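You operate a simulated robot arm through the tools that you are given. There is no shell and no other tool. Be economical: measure what you need, move in short steps, check, and stop when the job is done.

You run a simulated robot arm. Do the job below in one go: nothing can be reset, and whatever is moved stays where it is left.

Task
Get the cured cube out of the cold sample mould and into the grey tray.
Fine: free the red clamp, slide the lid open and raise the cube with the lift knob; leave the heater off.

It is judged by the outcome, as a careful person would: the job done as asked, and still so three seconds after it is handed in. It fails if anything else is knocked over, pushed out of place, dropped, spilled or broken. Lids that push on must go on centred and level and be pressed home; caps that screw on are set level and turned clockwise until they are tight.

Robot
A 6-joint arm with a fingered hand, fixed in place. Base frame: the origin is at the foot of the arm, x ahead of it, y to its left, z up; the work surface is at about z = 820. Units: mm, rad, N and s.
With the tool pointing down near the work surface it reaches from about 320 to 820 mm from the base axis. Its first joint turns from -2.897 to 2.897 rad. Payload 4 kg.
The tool frame sits at the grasp point between the pads (the TCP): z along the fingers, y along the line on which they close. The tips reach 26 mm beyond it. Largest opening 132 mm; the body of the gripper starts 73 mm behind the TCP. The gripper is a hand of 5 fingers: y runs from the thumb to the fingers, the wrist lies at [0, 0, -239] in the tool frame, and closing takes about 1.5 s.
Orientation is that of the tool frame in the base frame, as [roll, pitch, yaw] about the fixed x, y, z axes, in that order (R = Rz(yaw) Ry(pitch) Rx(roll)). With the fingers straight down and closing along the base's y, the tool's x points along the base's -x, its y along +y and its z along -z.

Tools
- The arm moves only by the tool step_arm. Its argument "commands" is a list of rows, each an object (a shift or turn left out is 0, a gripper value left out holds the last) with "offset": the shift along the tool's x, y, z in units of 150 mm (1.0 is 150 mm), a list of three; "rotation": the turn, a rotation vector about the tool's x, y, z in units of 180 degrees (1.0 is 180 degrees), a list of three; "jaw": the closure, from 0 (fully open) to 1 (shut). In form: [{"offset": [tx, ty, tz], "rotation": [rx, ry, rz], "jaw": jaw}, ...]. A call has 1 to 20 rows; each row is the pose to reach, as a shift and turn from the pose commanded when the call began, along the tool's axes at that moment. A call with a number of a shift or a turn outside -1 to 1 is refused whole. Rows are played at 5 a second. More than 50 mm and 0.15 rad between two rows, or a gripper value outside its range, and nothing of the call is played. A pose out of reach is approached as far as the arm can. The call stops where the force on the tool passes 40 N (or 10 N more than at its start, if that is more) or the arm is blocked; 0.2 s more then pass. The fingers move at their own pace (about 45 mm/s each) and stop on an object; they squeeze with about 32 N. The grip force told is the motor's: it shows also when the fingers shut on nothing. Time passes only in rows, and 0.2 s behind the last, so rows that repeat a pose let the fingers close. It gives the time, the measured TCP pose, the force on the tool (base axes), the opening and the grip force at its end, in the units of the frame above (readings bear some noise), with the torque about the TCP (base axes, N m) and any sound that the robot's microphone picked up, and new pictures: "pictures" is both (left out), scene, wrist or none.
- Cameras (640 x 400 px; columns grow to the right, rows downward): "scene" is fixed at [50.4, -499.5, 1434.7]; the picture's right is [0.96, -0.29, 0.00], its down [-0.11, -0.37, -0.92] and it looks along [0.27, 0.88, -0.39] (base axes); focal length 338 px, centre (320, 200). "wrist" rides on the gripper at [84, 2, -97] in the tool frame; the picture's right is [-0.02, 1.00, 0.00], its down [-0.75, -0.02, -0.66] and it looks along [-0.66, -0.01, 0.75] (tool axes); focal length 270 px, centre (320, 200). There is no depth. A picture from a camera that has moved, and an enlarged one, comes with that camera's place and axes in the base frame and with its lens.
- hand_shape(shape): the hand has 5 fingers and takes this shape, open, in about a second: jaw (thumb against the fingers, like two jaws); tri (thumb and two fingers); tip (a fingertip pinch); poke (one finger out to press); point (the index stretched); flat (the hand flat); cup (the hand cupped); fist (a fist). The gripper value then closes the fingers along that shape, each until it touches; the sizes above hold for jaw. It gives what a move gives, with no picture.
- zoom(camera, box): a new picture of the part [left, top, right, bottom] of that camera's present view, enlarged. It takes no simulated time.
- sign_off(): hands the job in; it is judged then, once.

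Work in short steps. Places have to be worked out from the pictures, the camera data and where the tool is seen: move nearer, look again, correct. Check each grasp and each placing, and mend what went wrong. You have 120 turns and 200 pictures in all, those below and enlarged ones among them. Open the gripper and draw the arm clear of the work before you hand the job in, unless the task says otherwise; then end with one line.

The tools are called after "Call:" by a JSON object that holds its "api" and its "payload". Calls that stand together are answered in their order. step_arm: Moves the arm, as the interface text tells. Its arguments: {"type":"object","properties":{"commands":{"type":"array","items":{"type":"object","properties":{"offset":{"type":"array","items":{"type":"number"}},"rotation":{"type":"array","items":{"type":"number"}},"jaw":{"type":"number"}}}},"pictures":{"type":"string","enum":["both","scene","wrist","none"]}},"required":["commands"]} The other tools are called the same way: hand_shape (shape) gives the hand a shape; zoom (camera, box) takes an enlarged picture of a part of a camera's view; sign_off () hands the job in.

At the start:

```text
t: 0.0
tool_pos: [341.5, 427.4, 1162.0]
orientation: [3.141, 0.001, 3.141]
ft_force: [0.3, -0.2, -0.2]
ft_torque: [-0.01, 0.04, 0.0]
width: 131.8
gripper_force: 0.1
shape: jaw
```

scene: 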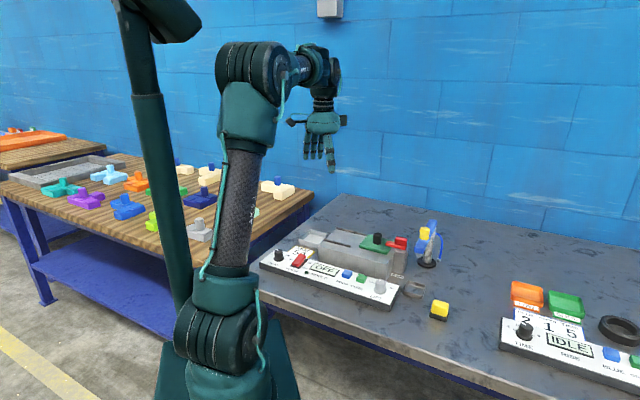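
wrist: 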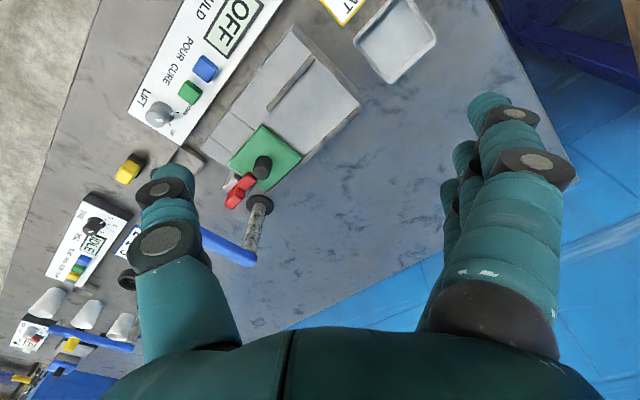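

The mould station appears below and ahead of the hand. I take enlarged views of it from both cameras to read it properly.

Call:
{"api": "zoom", "payload": {"camera": "scene", "box": [240, 190, 480, 340]}}

Call:
{"api": "zoom", "payload": {"camera": "wrist", "box": [120, 0, 460, 212]}}

```text
2.67 times, centred on (360, 265) of scene
camera zoom: at [50.4, -499.5, 1434.7], right [0.96, -0.29, 0.0], down [-0.11, -0.37, -0.92], along [0.27, 0.88, -0.39], focal length 902 px, centre (213, 27)
```

zoom: 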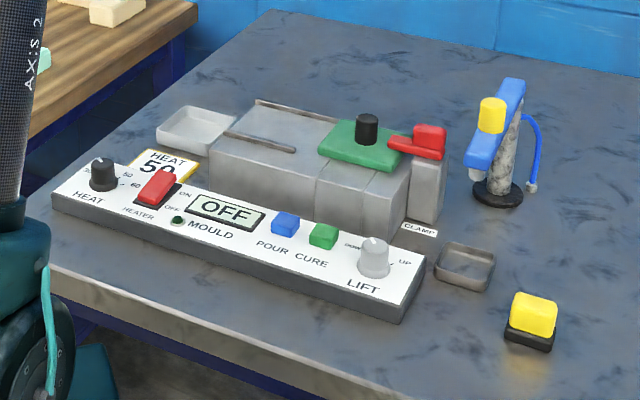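

```text
1.88 times, centred on (290, 106) of wrist
camera zoom: at [257.4, 429.8, 1259.4], right [0.02, 1.0, 0.0], down [0.75, -0.02, 0.66], along [0.66, -0.01, -0.75], focal length 509 px, centre (376, 377)
```

zoom: 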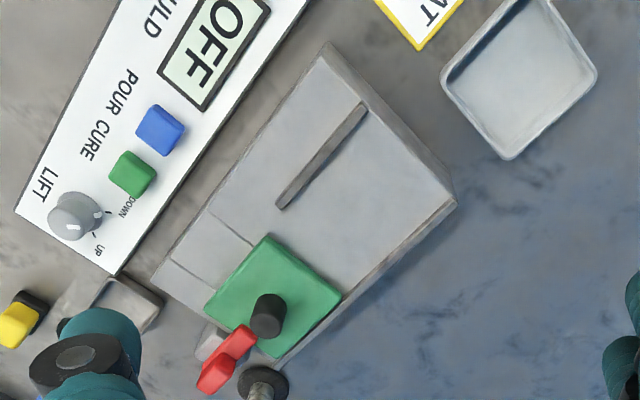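

The mould lies at about 45° to the base axes, with the lid knob near (497, 335, 910). I move closer above it for a better view.

Call:
{"api": "step_arm", "payload": {"commands": [{"offset": [-0.08, -0.15, 0.2]}, {"offset": [-0.16, -0.3, 0.4]}, {"offset": [-0.24, -0.45, 0.55]}, {"offset": [-0.3, -0.6, 0.7]}, {"offset": [-0.3, -0.6, 0.7]}]}}

```text
t: 1.2
tool_pos: [387.9, 337.1, 1057.9]
orientation: [-3.141, 0.0, 3.141]
ft_force: [0.4, -0.9, 0.1]
ft_torque: [0.0, 0.0, -0.01]
width: 131.8
gripper_force: 0.1
shape: jaw
camera wrist: at [303.4, 338.6, 1154.7], right [0.02, 1.0, 0.0], down [0.75, -0.02, 0.66], along [0.66, -0.01, -0.75], focal length 270 px, centre (320, 200)
```

scene: 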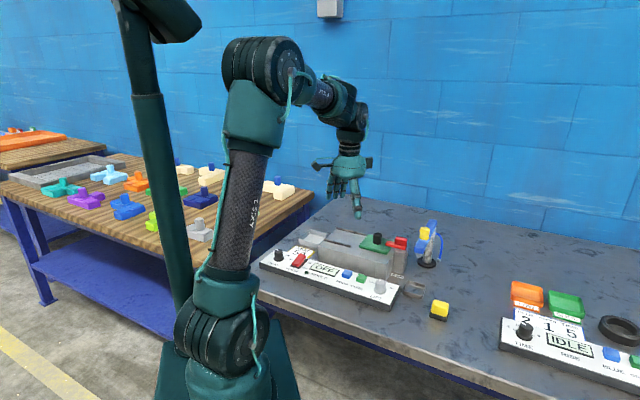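
wrist: 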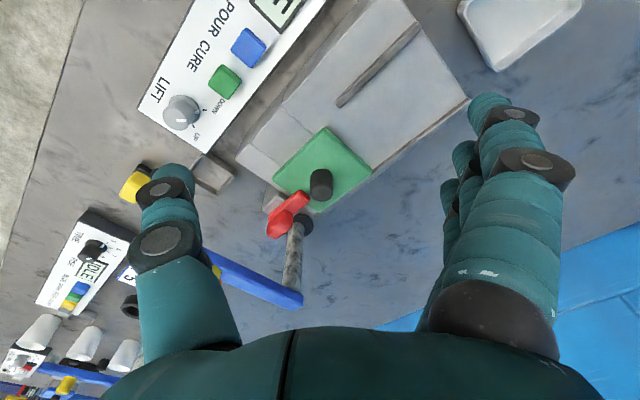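

Call:
{"api": "zoom", "payload": {"camera": "wrist", "box": [220, 110, 400, 250]}}

Call:
{"api": "zoom", "payload": {"camera": "wrist", "box": [120, 0, 480, 225]}}

Call:
{"api": "zoom", "payload": {"camera": "scene", "box": [350, 220, 430, 310]}}

```text
2.86 times, centred on (310, 180) of wrist
camera zoom: at [303.4, 338.6, 1154.7], right [0.02, 1.0, 0.0], down [0.75, -0.02, 0.66], along [0.66, -0.01, -0.75], focal length 772 px, centre (349, 257)
```

zoom: 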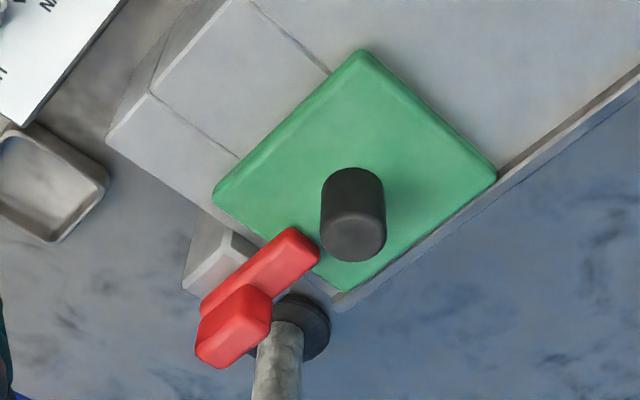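

```text
1.78 times, centred on (300, 112) of wrist
camera zoom: at [303.4, 338.6, 1154.7], right [0.02, 1.0, 0.0], down [0.75, -0.02, 0.66], along [0.66, -0.01, -0.75], focal length 480 px, centre (356, 356)
```

zoom: 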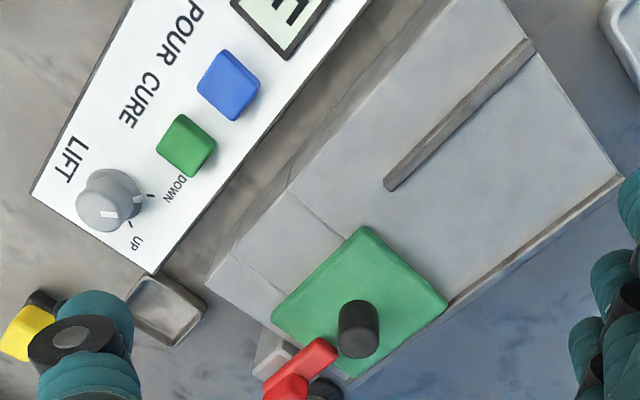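

```text
4.44 times, centred on (390, 265) of scene
camera zoom: at [50.4, -499.5, 1434.7], right [0.96, -0.29, 0.0], down [-0.11, -0.37, -0.92], along [0.27, 0.88, -0.39], focal length 1503 px, centre (9, -89)
```

zoom: 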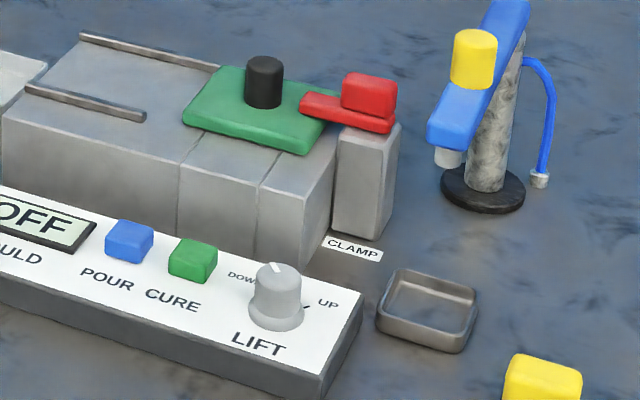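

The clamp is a red bar with a block on a post, near (548, 285, 925), and the lid knob top is near (496, 337, 922). Precise work needs a fine hand, so I try the fingertip pinch up here and look at it.

Call:
{"api": "hand_shape", "payload": {"shape": "tip"}}

Call:
{"api": "step_arm", "payload": {"commands": [{"offset": [0, 0, 0]}, {"offset": [0, 0, 0]}, {"offset": [-0.2, -0.1, 0]}, {"offset": [-0.4, -0.2, 0]}, {"offset": [-0.5, -0.3, 0]}, {"offset": [-0.5, -0.3, 0]}]}}

Call:
{"api": "zoom", "payload": {"camera": "scene", "box": [300, 130, 440, 240]}}

```text
t: 2.1
tool_pos: [387.0, 336.6, 1056.9]
orientation: [-3.14, 0.0, 3.141]
ft_force: [-0.3, -0.5, -0.5]
ft_torque: [0.03, 0.01, 0.02]
width: 131.8
gripper_force: 0.0
shape: tip
```

```text
t: 3.5
tool_pos: [463.3, 290.7, 1055.7]
orientation: [3.141, 0.0, -3.142]
ft_force: [0.9, 0.5, 0.2]
ft_torque: [-0.04, 0.0, 0.03]
width: 131.9
gripper_force: 0.1
shape: tip
camera wrist: at [379.0, 293.7, 1154.2], right [0.02, 1.0, 0.0], down [0.75, -0.02, 0.66], along [0.66, -0.01, -0.75], focal length 270 px, centre (320, 200)
```

scene: 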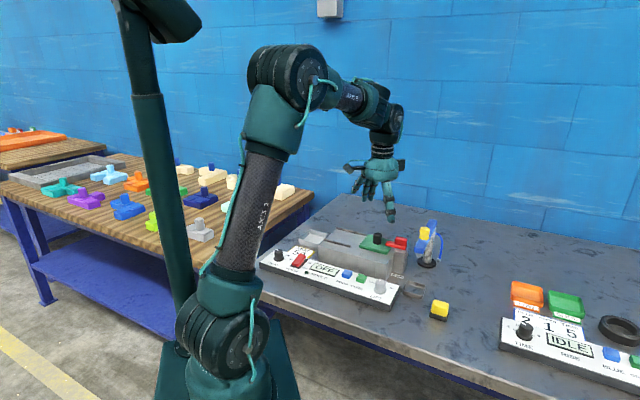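
wrist: 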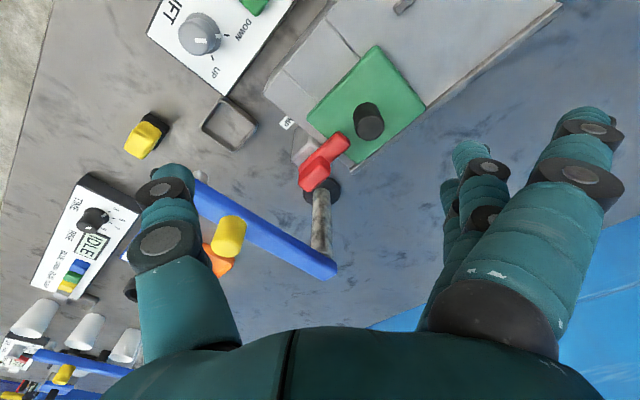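

```text
3.64 times, centred on (370, 185) of scene
camera zoom: at [50.4, -499.5, 1434.7], right [0.96, -0.29, 0.0], down [-0.11, -0.37, -0.92], along [0.27, 0.88, -0.39], focal length 1230 px, centre (138, 254)
```

zoom: 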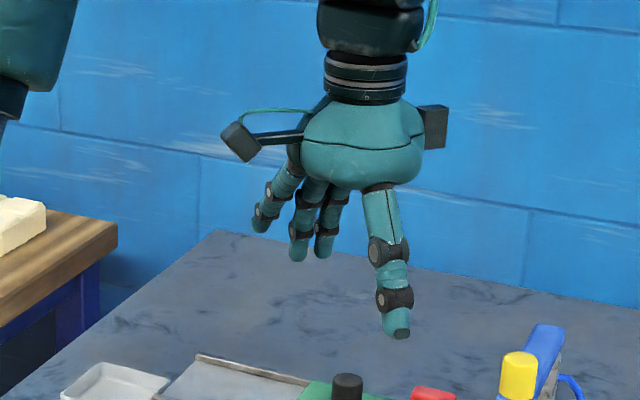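

The open pinch spreads wide and will need pre-closing. I zoom on the clamp and small tray from here.

Call:
{"api": "zoom", "payload": {"camera": "wrist", "box": [270, 100, 390, 220]}}

Call:
{"api": "step_arm", "payload": {"commands": [{"jaw": 0.6}, {"jaw": 0.6}, {"jaw": 0.6}, {"jaw": 0.6}, {"jaw": 0.6}, {"jaw": 0.6}], "pictures": "wrist"}}

Call:
{"api": "zoom", "payload": {"camera": "scene", "box": [330, 150, 430, 240]}}

```text
3.33 times, centred on (330, 160) of wrist
camera zoom: at [379.0, 293.7, 1154.2], right [0.02, 1.0, 0.0], down [0.75, -0.02, 0.66], along [0.66, -0.01, -0.75], focal length 901 px, centre (287, 333)
```

zoom: 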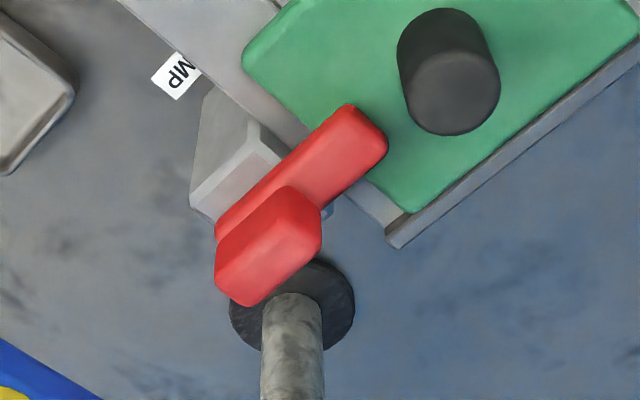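

```text
t: 4.9
tool_pos: [463.3, 291.5, 1056.6]
orientation: [-3.141, 0.001, -3.141]
ft_force: [-0.2, 0.1, 0.5]
ft_torque: [-0.02, 0.0, -0.03]
width: 53.6
gripper_force: 0.1
shape: tip
camera wrist: at [378.8, 293.9, 1154.2], right [0.02, 1.0, 0.0], down [0.75, -0.02, 0.66], along [0.66, -0.01, -0.75], focal length 270 px, centre (320, 200)
```

wrist: 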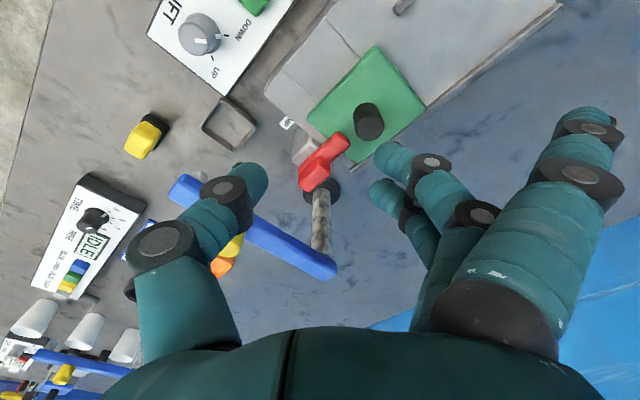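

```text
4.44 times, centred on (380, 195) of scene
camera zoom: at [50.4, -499.5, 1434.7], right [0.96, -0.29, 0.0], down [-0.11, -0.37, -0.92], along [0.27, 0.88, -0.39], focal length 1503 px, centre (53, 222)
```

zoom: 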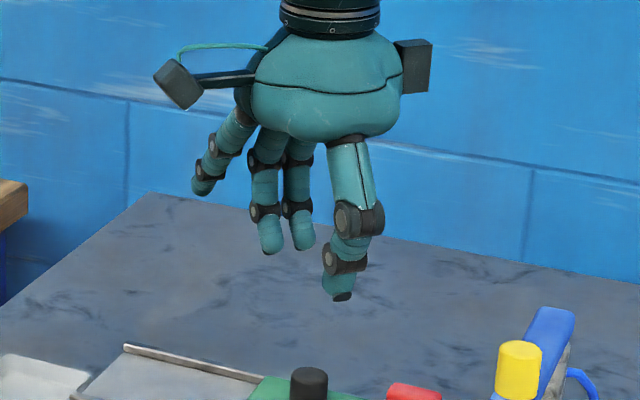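

From both views, the pinch tips sit about 29 mm beyond the TCP, with the spare finger well above them. I turn 45° so the fingers close across the clamp bar, and stop above the block.

Call:
{"api": "step_arm", "payload": {"commands": [{"offset": [-0.095, -0.007, 0], "rotation": [0, 0, 0.0417], "jaw": 0.5}, {"offset": [-0.19, -0.014, 0], "rotation": [0, 0, 0.0834]}, {"offset": [-0.285, -0.021, 0], "rotation": [0, 0, 0.125]}, {"offset": [-0.38, -0.028, 0], "rotation": [0, 0, 0.1667]}, {"offset": [-0.475, -0.036, 0], "rotation": [0, 0, 0.2084]}, {"offset": [-0.565, -0.043, 0.1], "rotation": [0, 0, 0.25]}, {"offset": [-0.565, -0.043, 0.2], "rotation": [0, 0, 0.25]}, {"offset": [-0.565, -0.043, 0.2], "rotation": [0, 0, 0.25]}]}}

Call:
{"api": "zoom", "payload": {"camera": "scene", "box": [340, 170, 460, 290]}}

```text
t: 6.7
tool_pos: [546.3, 284.4, 1026.9]
orientation: [3.141, 0.001, 2.356]
ft_force: [0.4, 0.4, -0.7]
ft_torque: [-0.01, 0.0, 0.04]
width: 65.0
gripper_force: 0.1
shape: tip
camera wrist: at [488.6, 346.5, 1124.5], right [0.72, 0.69, 0.0], down [0.52, -0.54, 0.66], along [0.46, -0.48, -0.75], focal length 270 px, centre (320, 200)
```

scene: 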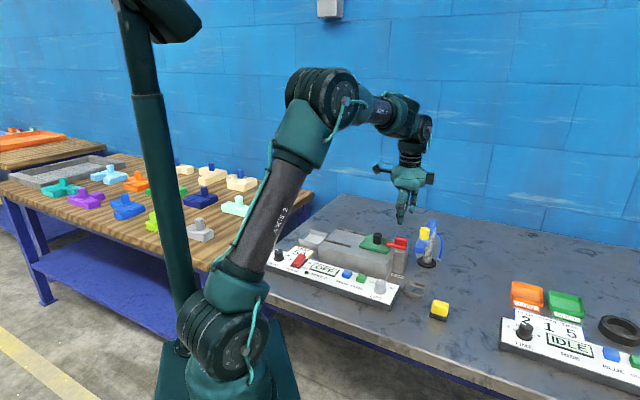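
wrist: 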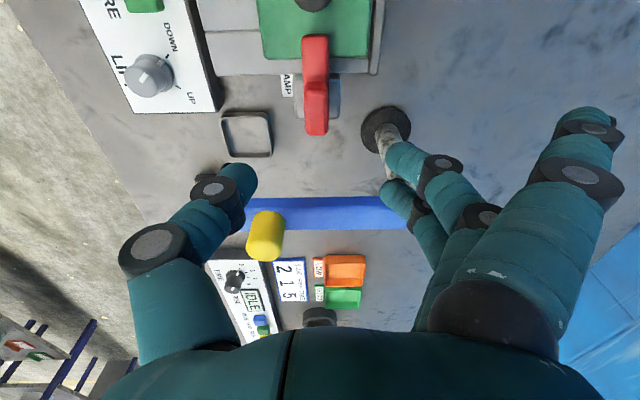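

```text
3.33 times, centred on (400, 230) of scene
camera zoom: at [50.4, -499.5, 1434.7], right [0.96, -0.29, 0.0], down [-0.11, -0.37, -0.92], along [0.27, 0.88, -0.39], focal length 1127 px, centre (53, 100)
```

zoom: 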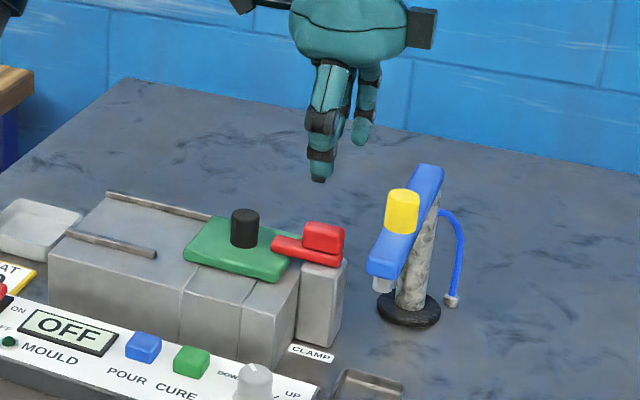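

The bar is now aligned with the tool and the block lies right under the pinch. I descend so the tips straddle the block, and check before closing.

Call:
{"api": "step_arm", "payload": {"commands": [{"offset": [-0.015, 0, 0.15]}, {"offset": [-0.015, 0, 0.3]}, {"offset": [-0.015, 0, 0.45]}, {"offset": [-0.015, 0, 0.58]}, {"offset": [-0.015, 0, 0.58]}]}}

Call:
{"api": "zoom", "payload": {"camera": "scene", "box": [340, 190, 460, 290]}}

```text
t: 7.9
tool_pos: [546.8, 283.3, 939.1]
orientation: [-3.141, 0.0, 2.355]
ft_force: [-0.2, -0.1, 1.2]
ft_torque: [0.01, -0.04, 0.01]
width: 65.3
gripper_force: 0.0
shape: tip
camera wrist: at [489.1, 344.8, 1037.4], right [0.72, 0.69, 0.0], down [0.52, -0.54, 0.66], along [0.46, -0.47, -0.75], focal length 270 px, centre (320, 200)
```

scene: 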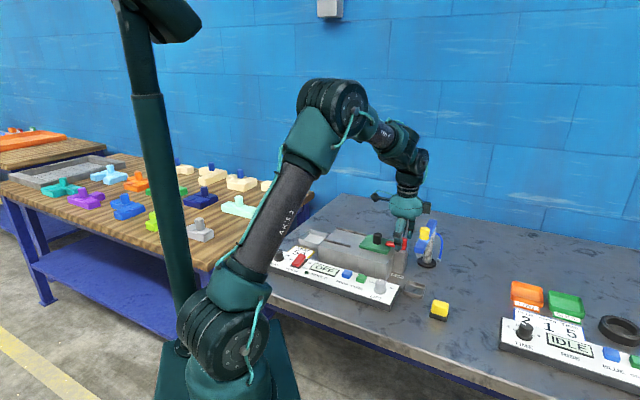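
wrist: 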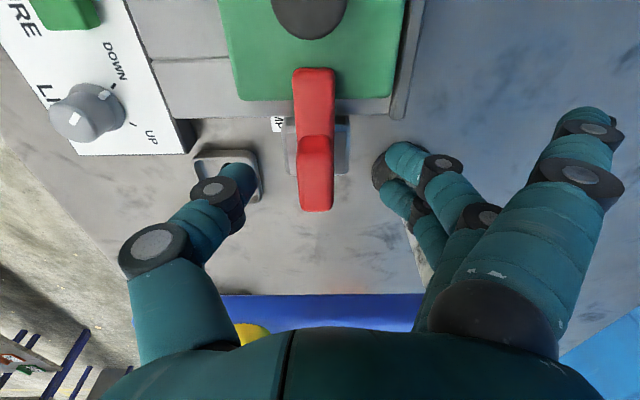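

```text
4.00 times, centred on (400, 240) of scene
camera zoom: at [50.4, -499.5, 1434.7], right [0.96, -0.29, 0.0], down [-0.11, -0.37, -0.92], along [0.27, 0.88, -0.39], focal length 1353 px, centre (0, 40)
```

zoom: 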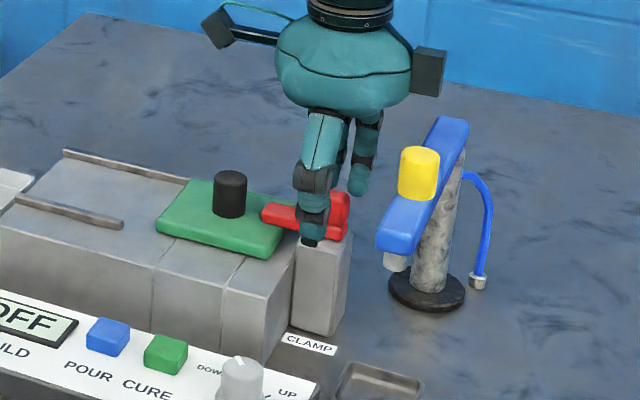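

The tips straddle the block properly. I close on it.

Call:
{"api": "step_arm", "payload": {"commands": [{"jaw": 0.95}, {"jaw": 0.95}, {"jaw": 0.95}, {"jaw": 0.95}, {"jaw": 0.95}, {"jaw": 0.95}, {"jaw": 0.95}]}}

Call:
{"api": "zoom", "payload": {"camera": "scene", "box": [340, 190, 460, 290]}}

```text
t: 9.5
tool_pos: [548.3, 283.6, 939.1]
orientation: [3.141, 0.001, 2.357]
ft_force: [-0.3, -0.9, -3.8]
ft_torque: [-0.01, -0.01, 0.0]
width: 11.6
gripper_force: 31.9
shape: tip
camera wrist: at [489.1, 344.8, 1037.4], right [0.72, 0.69, 0.0], down [0.52, -0.54, 0.66], along [0.46, -0.47, -0.75], focal length 270 px, centre (320, 200)
```

scene: 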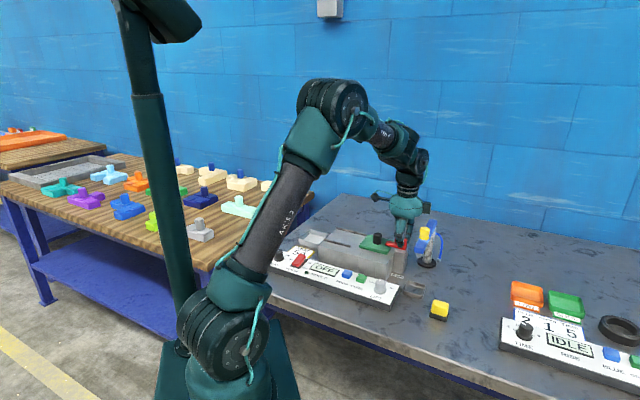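
wrist: 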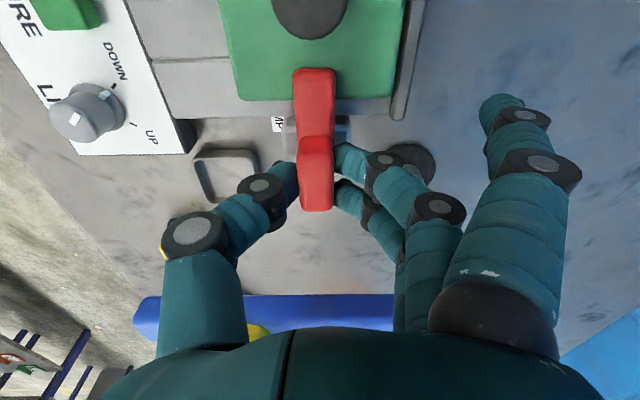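

```text
4.00 times, centred on (400, 240) of scene
camera zoom: at [50.4, -499.5, 1434.7], right [0.96, -0.29, 0.0], down [-0.11, -0.37, -0.92], along [0.27, 0.88, -0.39], focal length 1353 px, centre (0, 40)
```

zoom: 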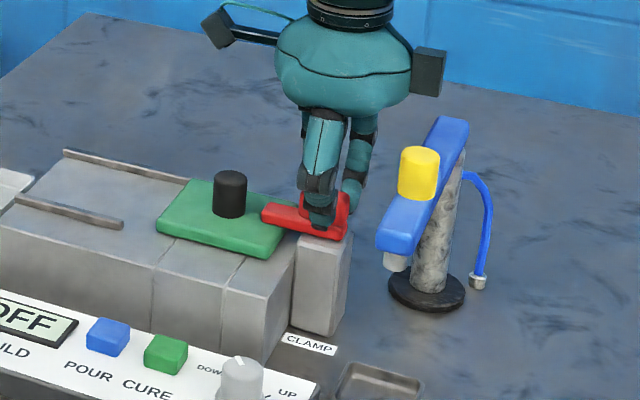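

The block is gripped (31.9 N). I try a small anticlockwise twist and read the torque.

Call:
{"api": "step_arm", "payload": {"commands": [{"rotation": [0, 0, -0.02]}, {"rotation": [0, 0, -0.04]}, {"rotation": [0, 0, -0.06]}, {"rotation": [0, 0, -0.08]}, {"rotation": [0, 0, -0.08]}], "pictures": "wrist"}}

```text
t: 10.7
tool_pos: [546.8, 283.5, 940.0]
orientation: [-3.14, -0.001, 2.608]
ft_force: [-7.1, -9.4, -5.1]
ft_torque: [-0.12, 0.09, -0.01]
width: 11.5
gripper_force: 32.5
shape: tip
camera wrist: at [475.7, 329.1, 1037.5], right [0.53, 0.85, 0.0], down [0.64, -0.4, 0.66], along [0.56, -0.35, -0.75], focal length 270 px, centre (320, 200)
```

wrist: 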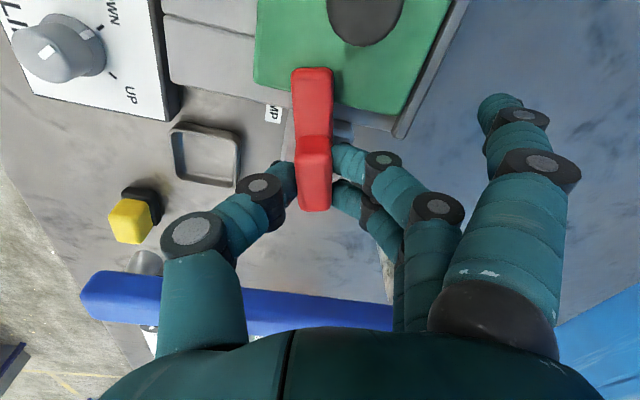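

The clamp turns freely with the hand: it is a swing clamp. The side force suggests the pivot is slightly outboard of my grip, so I continue turning with a small compensating drift.

Call:
{"api": "step_arm", "payload": {"commands": [{"offset": [0, -0.012, 0], "rotation": [0, 0, -0.04]}, {"offset": [-0.001, -0.02, 0], "rotation": [0, 0, -0.08]}, {"offset": [-0.003, -0.027, 0], "rotation": [0, 0, -0.12]}, {"offset": [-0.006, -0.035, 0], "rotation": [0, 0, -0.16]}, {"offset": [-0.006, -0.035, 0], "rotation": [0, 0, -0.16]}], "pictures": "wrist"}}

```text
t: 11.9
tool_pos: [545.4, 280.4, 940.0]
orientation: [-3.142, -0.001, 3.113]
ft_force: [-7.3, 14.2, 2.2]
ft_torque: [0.41, 0.1, 0.01]
width: 11.3
gripper_force: 32.2
shape: tip
camera wrist: at [461.6, 284.9, 1037.1], right [0.05, 1.0, 0.0], down [0.75, -0.04, 0.66], along [0.66, -0.03, -0.75], focal length 270 px, centre (320, 200)
```

wrist: 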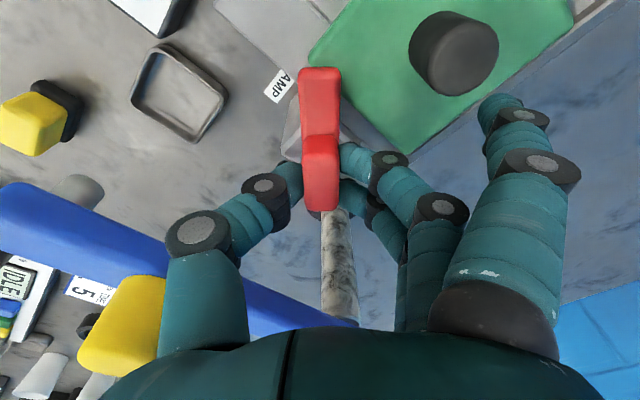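

The clamp has swung about 43°, but the thumb is nearing the yellow part of the tap. I check clearance in an enlarged scene view.

Call:
{"api": "zoom", "payload": {"camera": "scene", "box": [350, 180, 470, 280]}}

```text
4.00 times, centred on (410, 230) of scene
camera zoom: at [50.4, -499.5, 1434.7], right [0.96, -0.29, 0.0], down [-0.11, -0.37, -0.92], along [0.27, 0.88, -0.39], focal length 1353 px, centre (-40, 80)
```

zoom: 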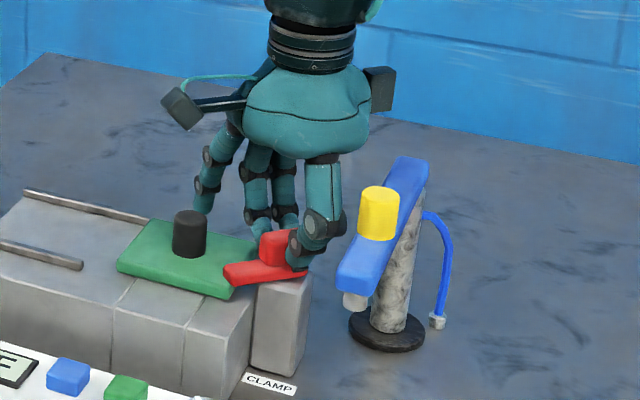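

Turning further with this grip would bring the thumb within a few mm of the tap. Instead I loosen the fingers to straddle the bar, slide inward along it, and push it round with a translation.

Call:
{"api": "step_arm", "payload": {"commands": [{"jaw": 0.7}, {"jaw": 0.7}, {"jaw": 0.7}, {"offset": [0.08, -0.01, 0], "jaw": 0.7}, {"offset": [0.16, -0.01, 0], "jaw": 0.7}, {"offset": [0.16, -0.01, 0.04], "jaw": 0.7}, {"offset": [0.16, -0.01, 0.04], "jaw": 0.7}]}}

Call:
{"api": "zoom", "payload": {"camera": "scene", "box": [350, 180, 470, 280]}}

```text
t: 13.5
tool_pos: [523.7, 278.9, 933.7]
orientation: [-3.141, -0.001, 3.109]
ft_force: [-0.1, -0.3, -0.1]
ft_torque: [0.02, 0.0, 0.0]
width: 38.8
gripper_force: 0.0
shape: tip
camera wrist: at [437.6, 283.9, 1031.5], right [0.05, 1.0, 0.0], down [0.75, -0.04, 0.66], along [0.66, -0.03, -0.75], focal length 270 px, centre (320, 200)
```

scene: 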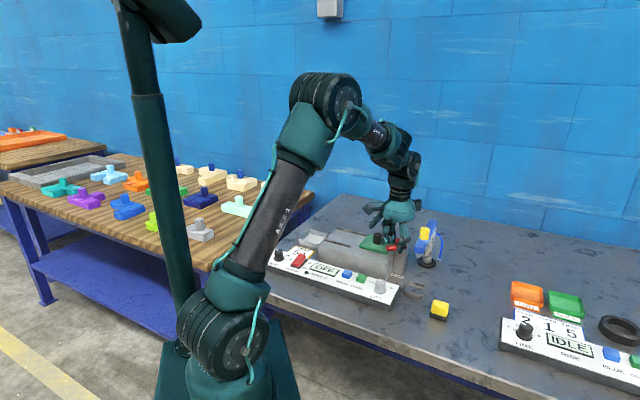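
wrist: 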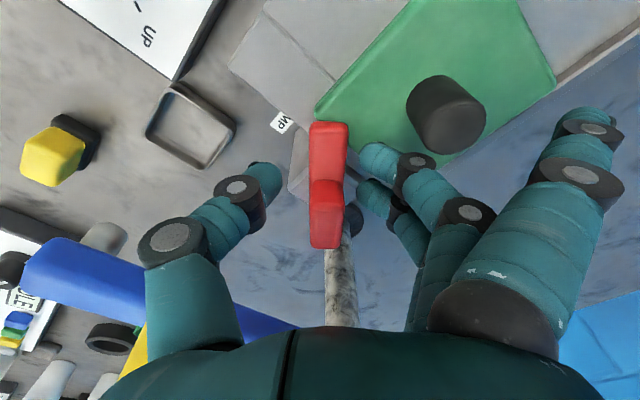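

```text
4.00 times, centred on (410, 230) of scene
camera zoom: at [50.4, -499.5, 1434.7], right [0.96, -0.29, 0.0], down [-0.11, -0.37, -0.92], along [0.27, 0.88, -0.39], focal length 1353 px, centre (-40, 80)
```

zoom: 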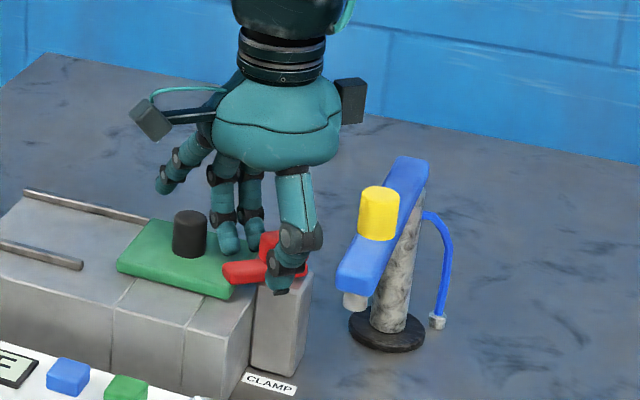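

The fingers straddle the bar. I sweep towards -x/-y so the fingers push the bar round to about 90° off the lid.

Call:
{"api": "step_arm", "payload": {"commands": [{"offset": [0.04, -0.05, 0]}, {"offset": [0.08, -0.1, 0]}, {"offset": [0.12, -0.15, 0]}, {"offset": [0.16, -0.2, 0]}, {"offset": [0.18, -0.25, 0]}, {"offset": [0.18, -0.25, 0]}]}}

Call:
{"api": "zoom", "payload": {"camera": "scene", "box": [350, 180, 470, 280]}}

```text
t: 14.9
tool_pos: [492.3, 242.3, 934.8]
orientation: [-3.142, 0.0, 3.109]
ft_force: [0.0, -0.2, 0.4]
ft_torque: [0.0, 0.0, -0.02]
width: 39.2
gripper_force: 0.1
shape: tip
camera wrist: at [409.5, 247.2, 1031.9], right [0.05, 1.0, 0.0], down [0.75, -0.04, 0.66], along [0.66, -0.03, -0.75], focal length 270 px, centre (320, 200)
```

scene: 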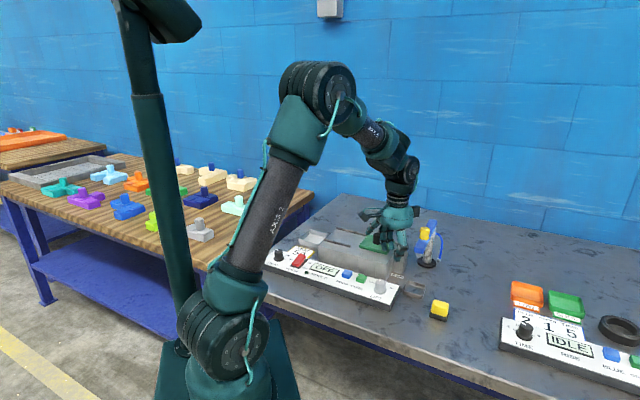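
wrist: 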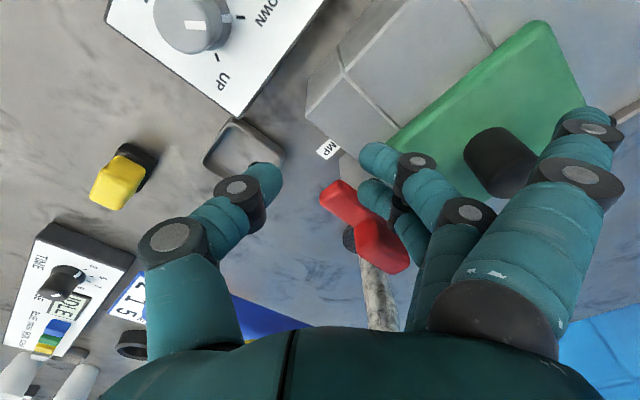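

```text
4.00 times, centred on (410, 230) of scene
camera zoom: at [50.4, -499.5, 1434.7], right [0.96, -0.29, 0.0], down [-0.11, -0.37, -0.92], along [0.27, 0.88, -0.39], focal length 1353 px, centre (-40, 80)
```

zoom: 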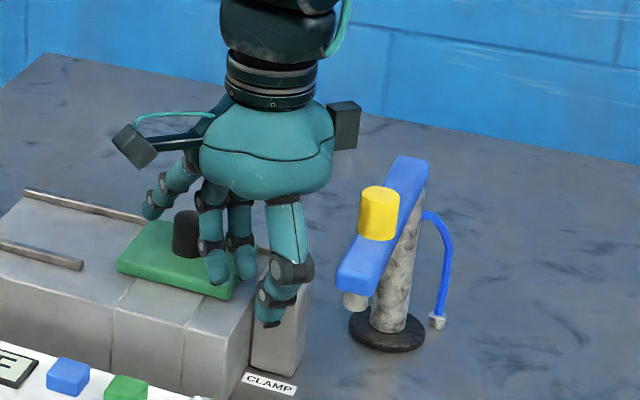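

The bar now points away from the lid, clear by about 90°. I raise, turn the hand back to align with the mould, and stop over the lid knob.

Call:
{"api": "step_arm", "payload": {"commands": [{"offset": [0, 0, -0.25]}, {"offset": [0, 0, -0.5], "jaw": 0.5}, {"offset": [0, 0.11, -0.5], "rotation": [0, 0, 0.04]}, {"offset": [0, 0.22, -0.5], "rotation": [0, 0, 0.08]}, {"offset": [0, 0.33, -0.5], "rotation": [0, 0, 0.12]}, {"offset": [-0.01, 0.44, -0.5], "rotation": [0, 0, 0.16]}, {"offset": [-0.01, 0.54, -0.5], "rotation": [0, 0, 0.2]}, {"offset": [-0.01, 0.634, -0.5], "rotation": [0, 0, 0.24]}, {"offset": [-0.01, 0.634, -0.5], "rotation": [0, 0, 0.24]}]}}

Call:
{"api": "zoom", "payload": {"camera": "wrist", "box": [220, 40, 420, 200]}}

```text
t: 16.9
tool_pos: [496.9, 337.2, 1008.5]
orientation: [-3.141, 0.0, 2.356]
ft_force: [-0.4, -0.3, -0.1]
ft_torque: [0.0, 0.0, -0.02]
width: 64.7
gripper_force: 0.1
shape: tip
camera wrist: at [439.2, 399.3, 1106.1], right [0.72, 0.69, 0.0], down [0.52, -0.54, 0.66], along [0.46, -0.48, -0.75], focal length 270 px, centre (320, 200)
```

scene: 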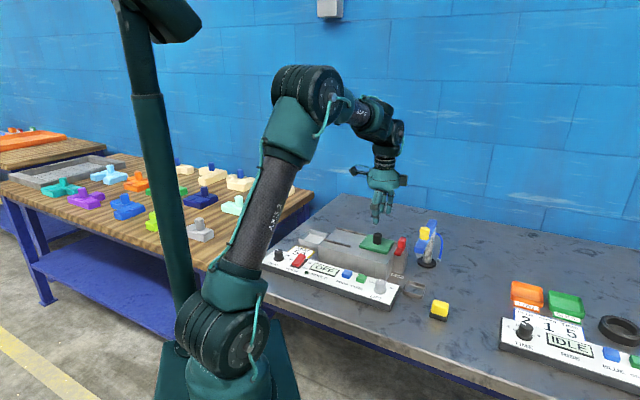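
wrist: 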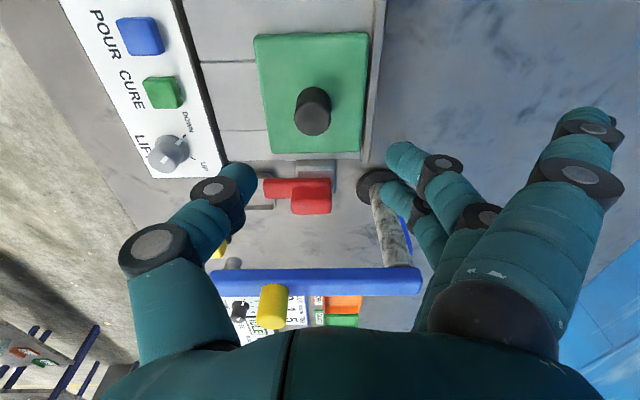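

```text
2.50 times, centred on (320, 120) of wrist
camera zoom: at [439.2, 399.3, 1106.1], right [0.72, 0.69, 0.0], down [0.52, -0.54, 0.66], along [0.46, -0.48, -0.75], focal length 676 px, centre (320, 400)
```

zoom: 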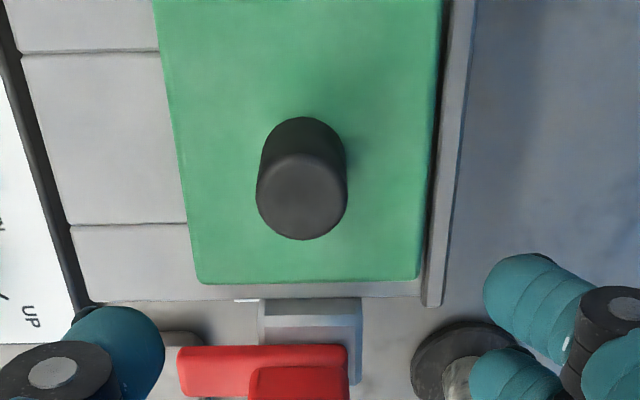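

The clamp is clear of the lid and the knob lies right under the pinch. I descend onto the knob.

Call:
{"api": "step_arm", "payload": {"commands": [{"offset": [-0.007, -0.012, 0.17]}, {"offset": [-0.007, -0.012, 0.34]}, {"offset": [-0.007, -0.012, 0.49]}, {"offset": [-0.007, -0.012, 0.49]}]}}

Call:
{"api": "zoom", "payload": {"camera": "scene", "box": [310, 190, 430, 290]}}

```text
t: 17.9
tool_pos: [495.2, 334.3, 934.8]
orientation: [3.141, -0.001, 2.356]
ft_force: [-0.9, 0.8, 0.3]
ft_torque: [0.02, 0.0, -0.01]
width: 65.2
gripper_force: 0.1
shape: tip
camera wrist: at [438.4, 395.5, 1032.0], right [0.72, 0.69, 0.0], down [0.52, -0.54, 0.66], along [0.46, -0.47, -0.75], focal length 270 px, centre (320, 200)
```

scene: 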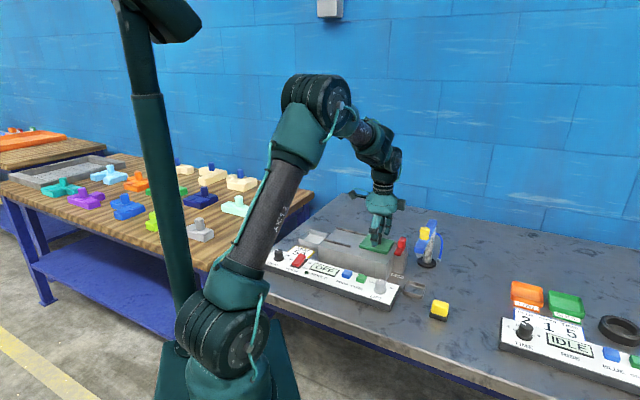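
wrist: 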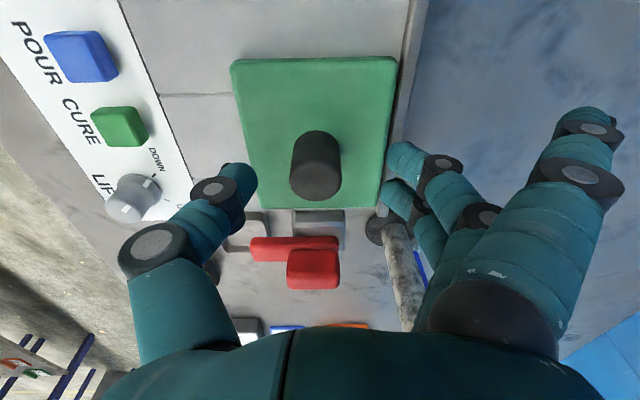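

```text
4.00 times, centred on (370, 240) of scene
camera zoom: at [50.4, -499.5, 1434.7], right [0.96, -0.29, 0.0], down [-0.11, -0.37, -0.92], along [0.27, 0.88, -0.39], focal length 1353 px, centre (120, 40)
```

zoom: 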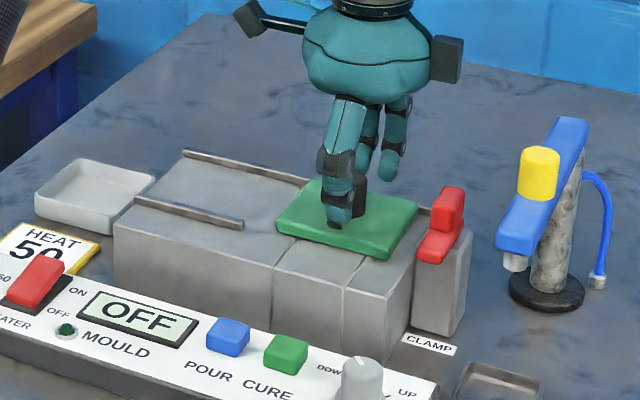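

The pinch surrounds the knob. I close and slide gently a first 15 mm along the rails, toward the heat end.

Call:
{"api": "step_arm", "payload": {"commands": [{"jaw": 0.95}, {"jaw": 0.95}, {"jaw": 0.95}, {"jaw": 0.95}, {"jaw": 0.95}, {"jaw": 0.95}, {"offset": [0.03, 0, 0]}, {"offset": [0.06, 0, 0]}, {"offset": [0.1, 0, 0]}, {"offset": [0.1, 0, 0]}]}}

```text
t: 20.1
tool_pos: [485.9, 344.4, 934.9]
orientation: [-3.14, 0.0, 2.356]
ft_force: [-5.9, -5.4, -16.5]
ft_torque: [-0.05, 0.01, 0.01]
width: 12.5
gripper_force: 31.9
shape: tip
camera wrist: at [428.3, 406.3, 1032.6], right [0.72, 0.69, 0.0], down [0.52, -0.54, 0.66], along [0.45, -0.48, -0.75], focal length 270 px, centre (320, 200)
```

scene: 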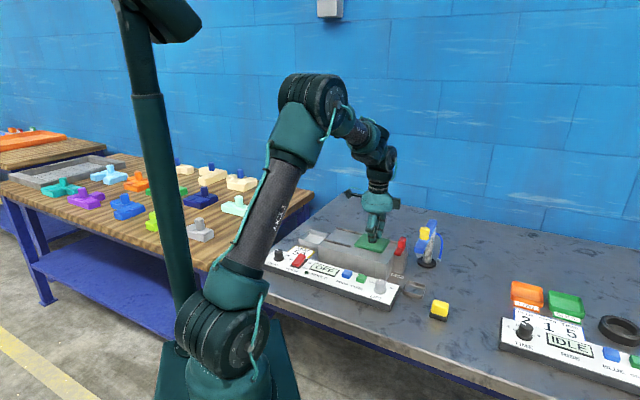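
wrist: 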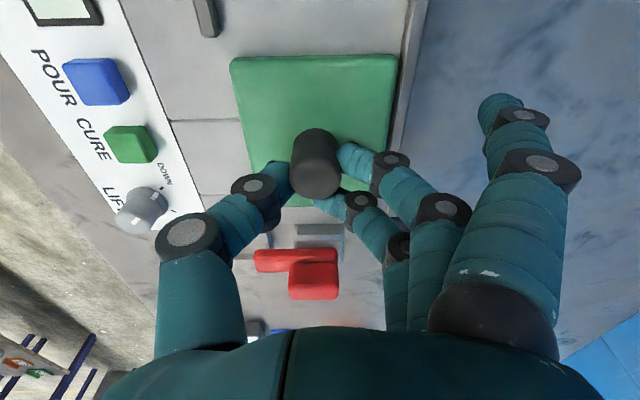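

The lid is moving with the knob. I continue the slide another 50 mm.

Call:
{"api": "step_arm", "payload": {"commands": [{"offset": [0.06, 0, -0.005]}, {"offset": [0.12, 0, -0.005]}, {"offset": [0.18, 0, -0.005]}, {"offset": [0.24, 0, -0.005]}, {"offset": [0.3, 0, -0.005]}, {"offset": [0.34, 0, -0.005]}, {"offset": [0.34, 0, -0.005]}]}}

Call:
{"api": "zoom", "payload": {"camera": "scene", "box": [310, 190, 430, 290]}}

```text
t: 21.7
tool_pos: [451.0, 382.4, 935.5]
orientation: [-3.141, 0.0, 2.357]
ft_force: [-7.5, -7.9, -30.1]
ft_torque: [-0.05, -0.07, 0.02]
width: 11.0
gripper_force: 32.0
shape: tip
camera wrist: at [392.3, 443.5, 1033.9], right [0.72, 0.69, 0.0], down [0.52, -0.54, 0.66], along [0.45, -0.48, -0.75], focal length 270 px, centre (320, 200)
```

scene: 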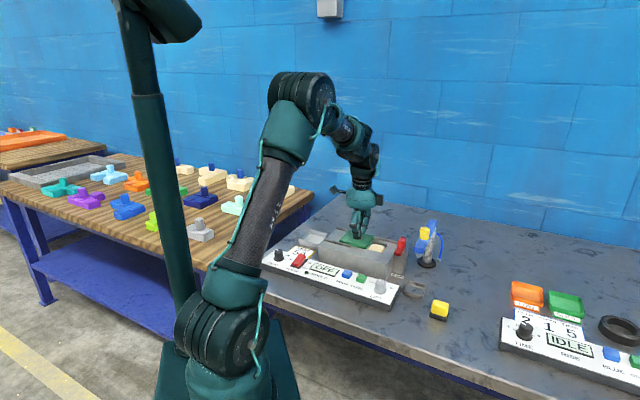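
wrist: 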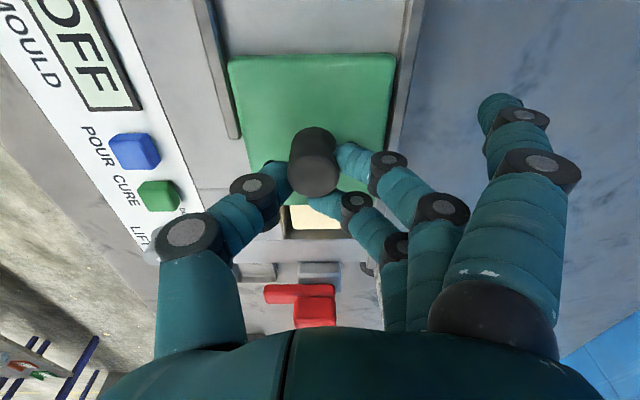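

```text
4.00 times, centred on (370, 240) of scene
camera zoom: at [50.4, -499.5, 1434.7], right [0.96, -0.29, 0.0], down [-0.11, -0.37, -0.92], along [0.27, 0.88, -0.39], focal length 1353 px, centre (120, 40)
```

zoom: 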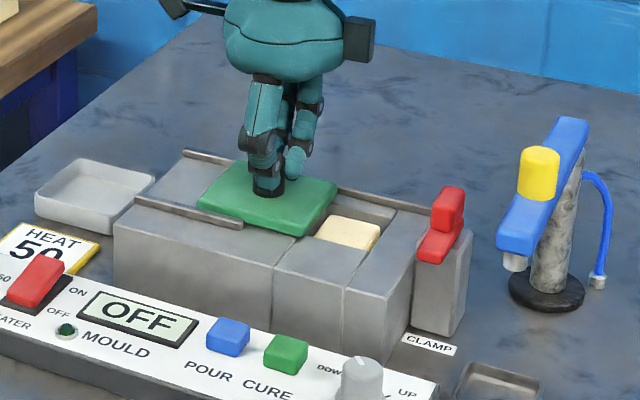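

The cube is appearing. The tool is being pulled down, so I ease down 2 mm and slide another 30 mm.

Call:
{"api": "step_arm", "payload": {"commands": [{"offset": [0, 0, 0.015]}, {"offset": [0.05, 0, 0.018]}, {"offset": [0.1, 0, 0.018]}, {"offset": [0.15, 0, 0.018]}, {"offset": [0.2, 0, 0.018]}, {"offset": [0.2, 0, 0.018]}]}}

Call:
{"api": "zoom", "payload": {"camera": "scene", "box": [310, 190, 430, 290]}}

```text
t: 23.1
tool_pos: [428.8, 404.2, 933.8]
orientation: [3.14, 0.002, 2.355]
ft_force: [-12.9, -8.9, 11.8]
ft_torque: [-0.23, 0.38, 0.0]
width: 12.7
gripper_force: 31.8
shape: tip
camera wrist: at [370.8, 465.4, 1031.6], right [0.72, 0.69, 0.0], down [0.52, -0.54, 0.66], along [0.46, -0.47, -0.75], focal length 270 px, centre (320, 200)
```

scene: 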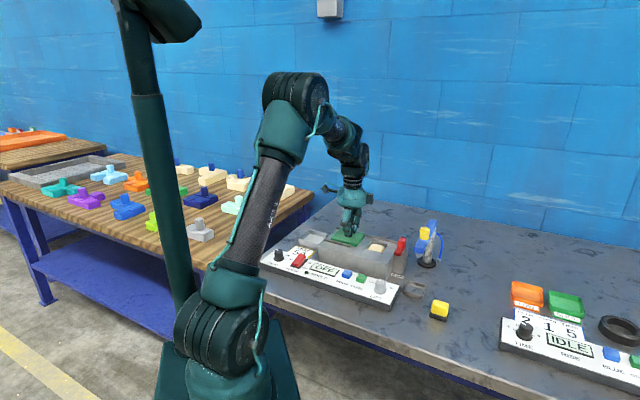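
wrist: 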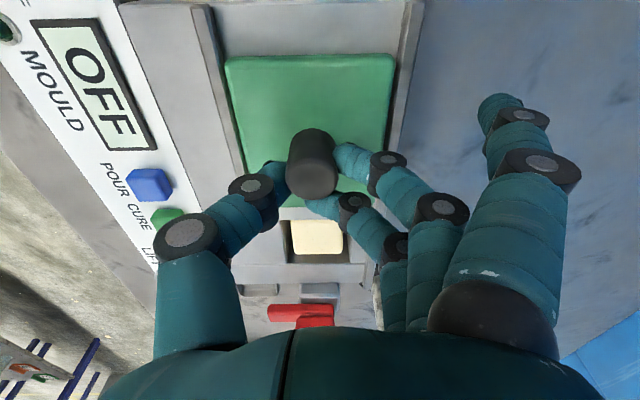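

```text
4.00 times, centred on (370, 240) of scene
camera zoom: at [50.4, -499.5, 1434.7], right [0.96, -0.29, 0.0], down [-0.11, -0.37, -0.92], along [0.27, 0.88, -0.39], focal length 1353 px, centre (120, 40)
```

zoom: 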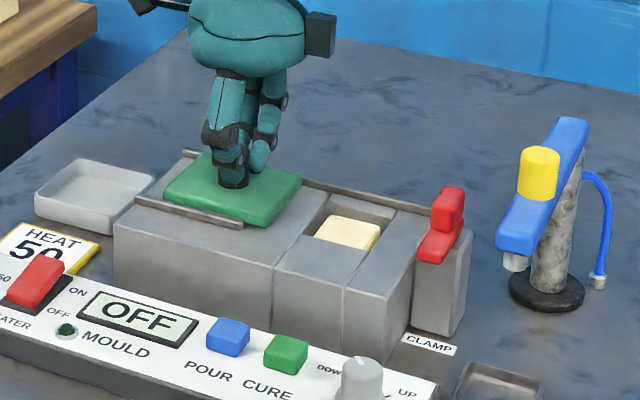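

The cavity with the pale cube is open. I slide the lid 15 mm further for finger room.

Call:
{"api": "step_arm", "payload": {"commands": [{"offset": [0.03, 0, 0]}, {"offset": [0.06, 0, 0]}, {"offset": [0.1, 0, 0]}, {"offset": [0.1, 0, 0]}]}}

Call:
{"api": "zoom", "payload": {"camera": "scene", "box": [310, 190, 430, 290]}}

```text
t: 23.8
tool_pos: [428.0, 404.1, 932.9]
orientation: [-3.139, 0.008, 2.341]
ft_force: [1.7, -12.3, 5.3]
ft_torque: [-0.19, 0.06, 0.17]
width: 12.9
gripper_force: 32.5
shape: tip
stopped in row 3: the force on the tool passed its limit at 47 N (the readings are from after the stop); the commanded pose is now the measured one
camera wrist: at [369.7, 467.7, 1031.1], right [0.73, 0.68, 0.0], down [0.51, -0.55, 0.66], along [0.45, -0.49, -0.75], focal length 270 px, centre (320, 200)
```

scene: 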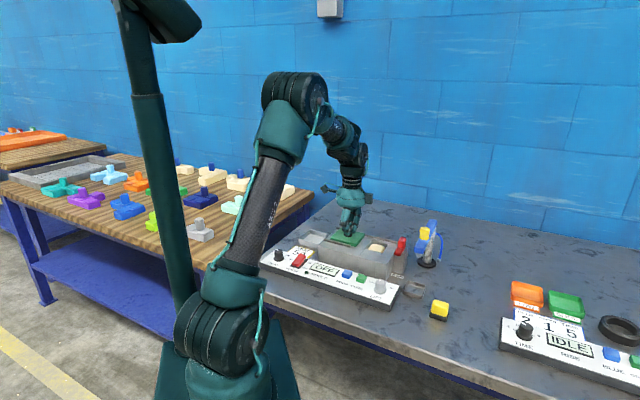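
wrist: 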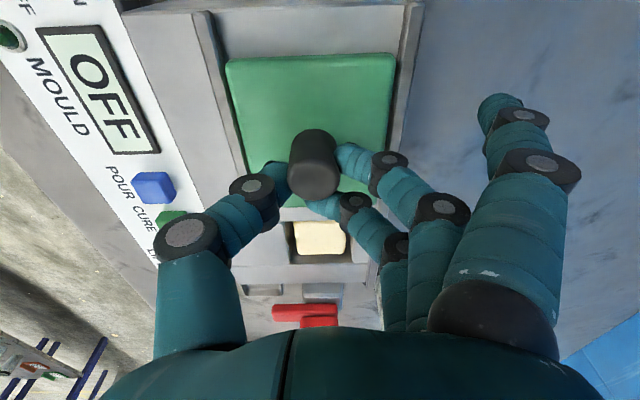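

```text
4.00 times, centred on (370, 240) of scene
camera zoom: at [50.4, -499.5, 1434.7], right [0.96, -0.29, 0.0], down [-0.11, -0.37, -0.92], along [0.27, 0.88, -0.39], focal length 1353 px, centre (120, 40)
```

zoom: 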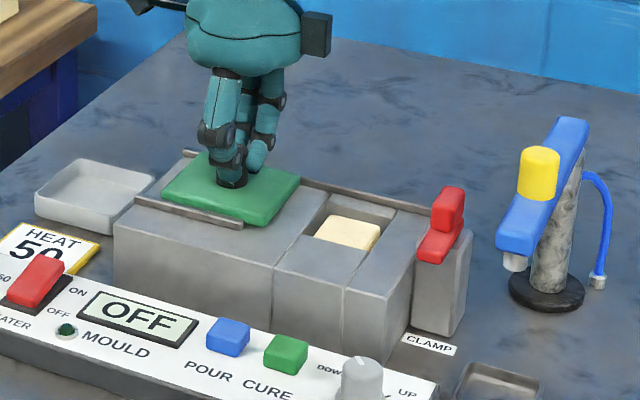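

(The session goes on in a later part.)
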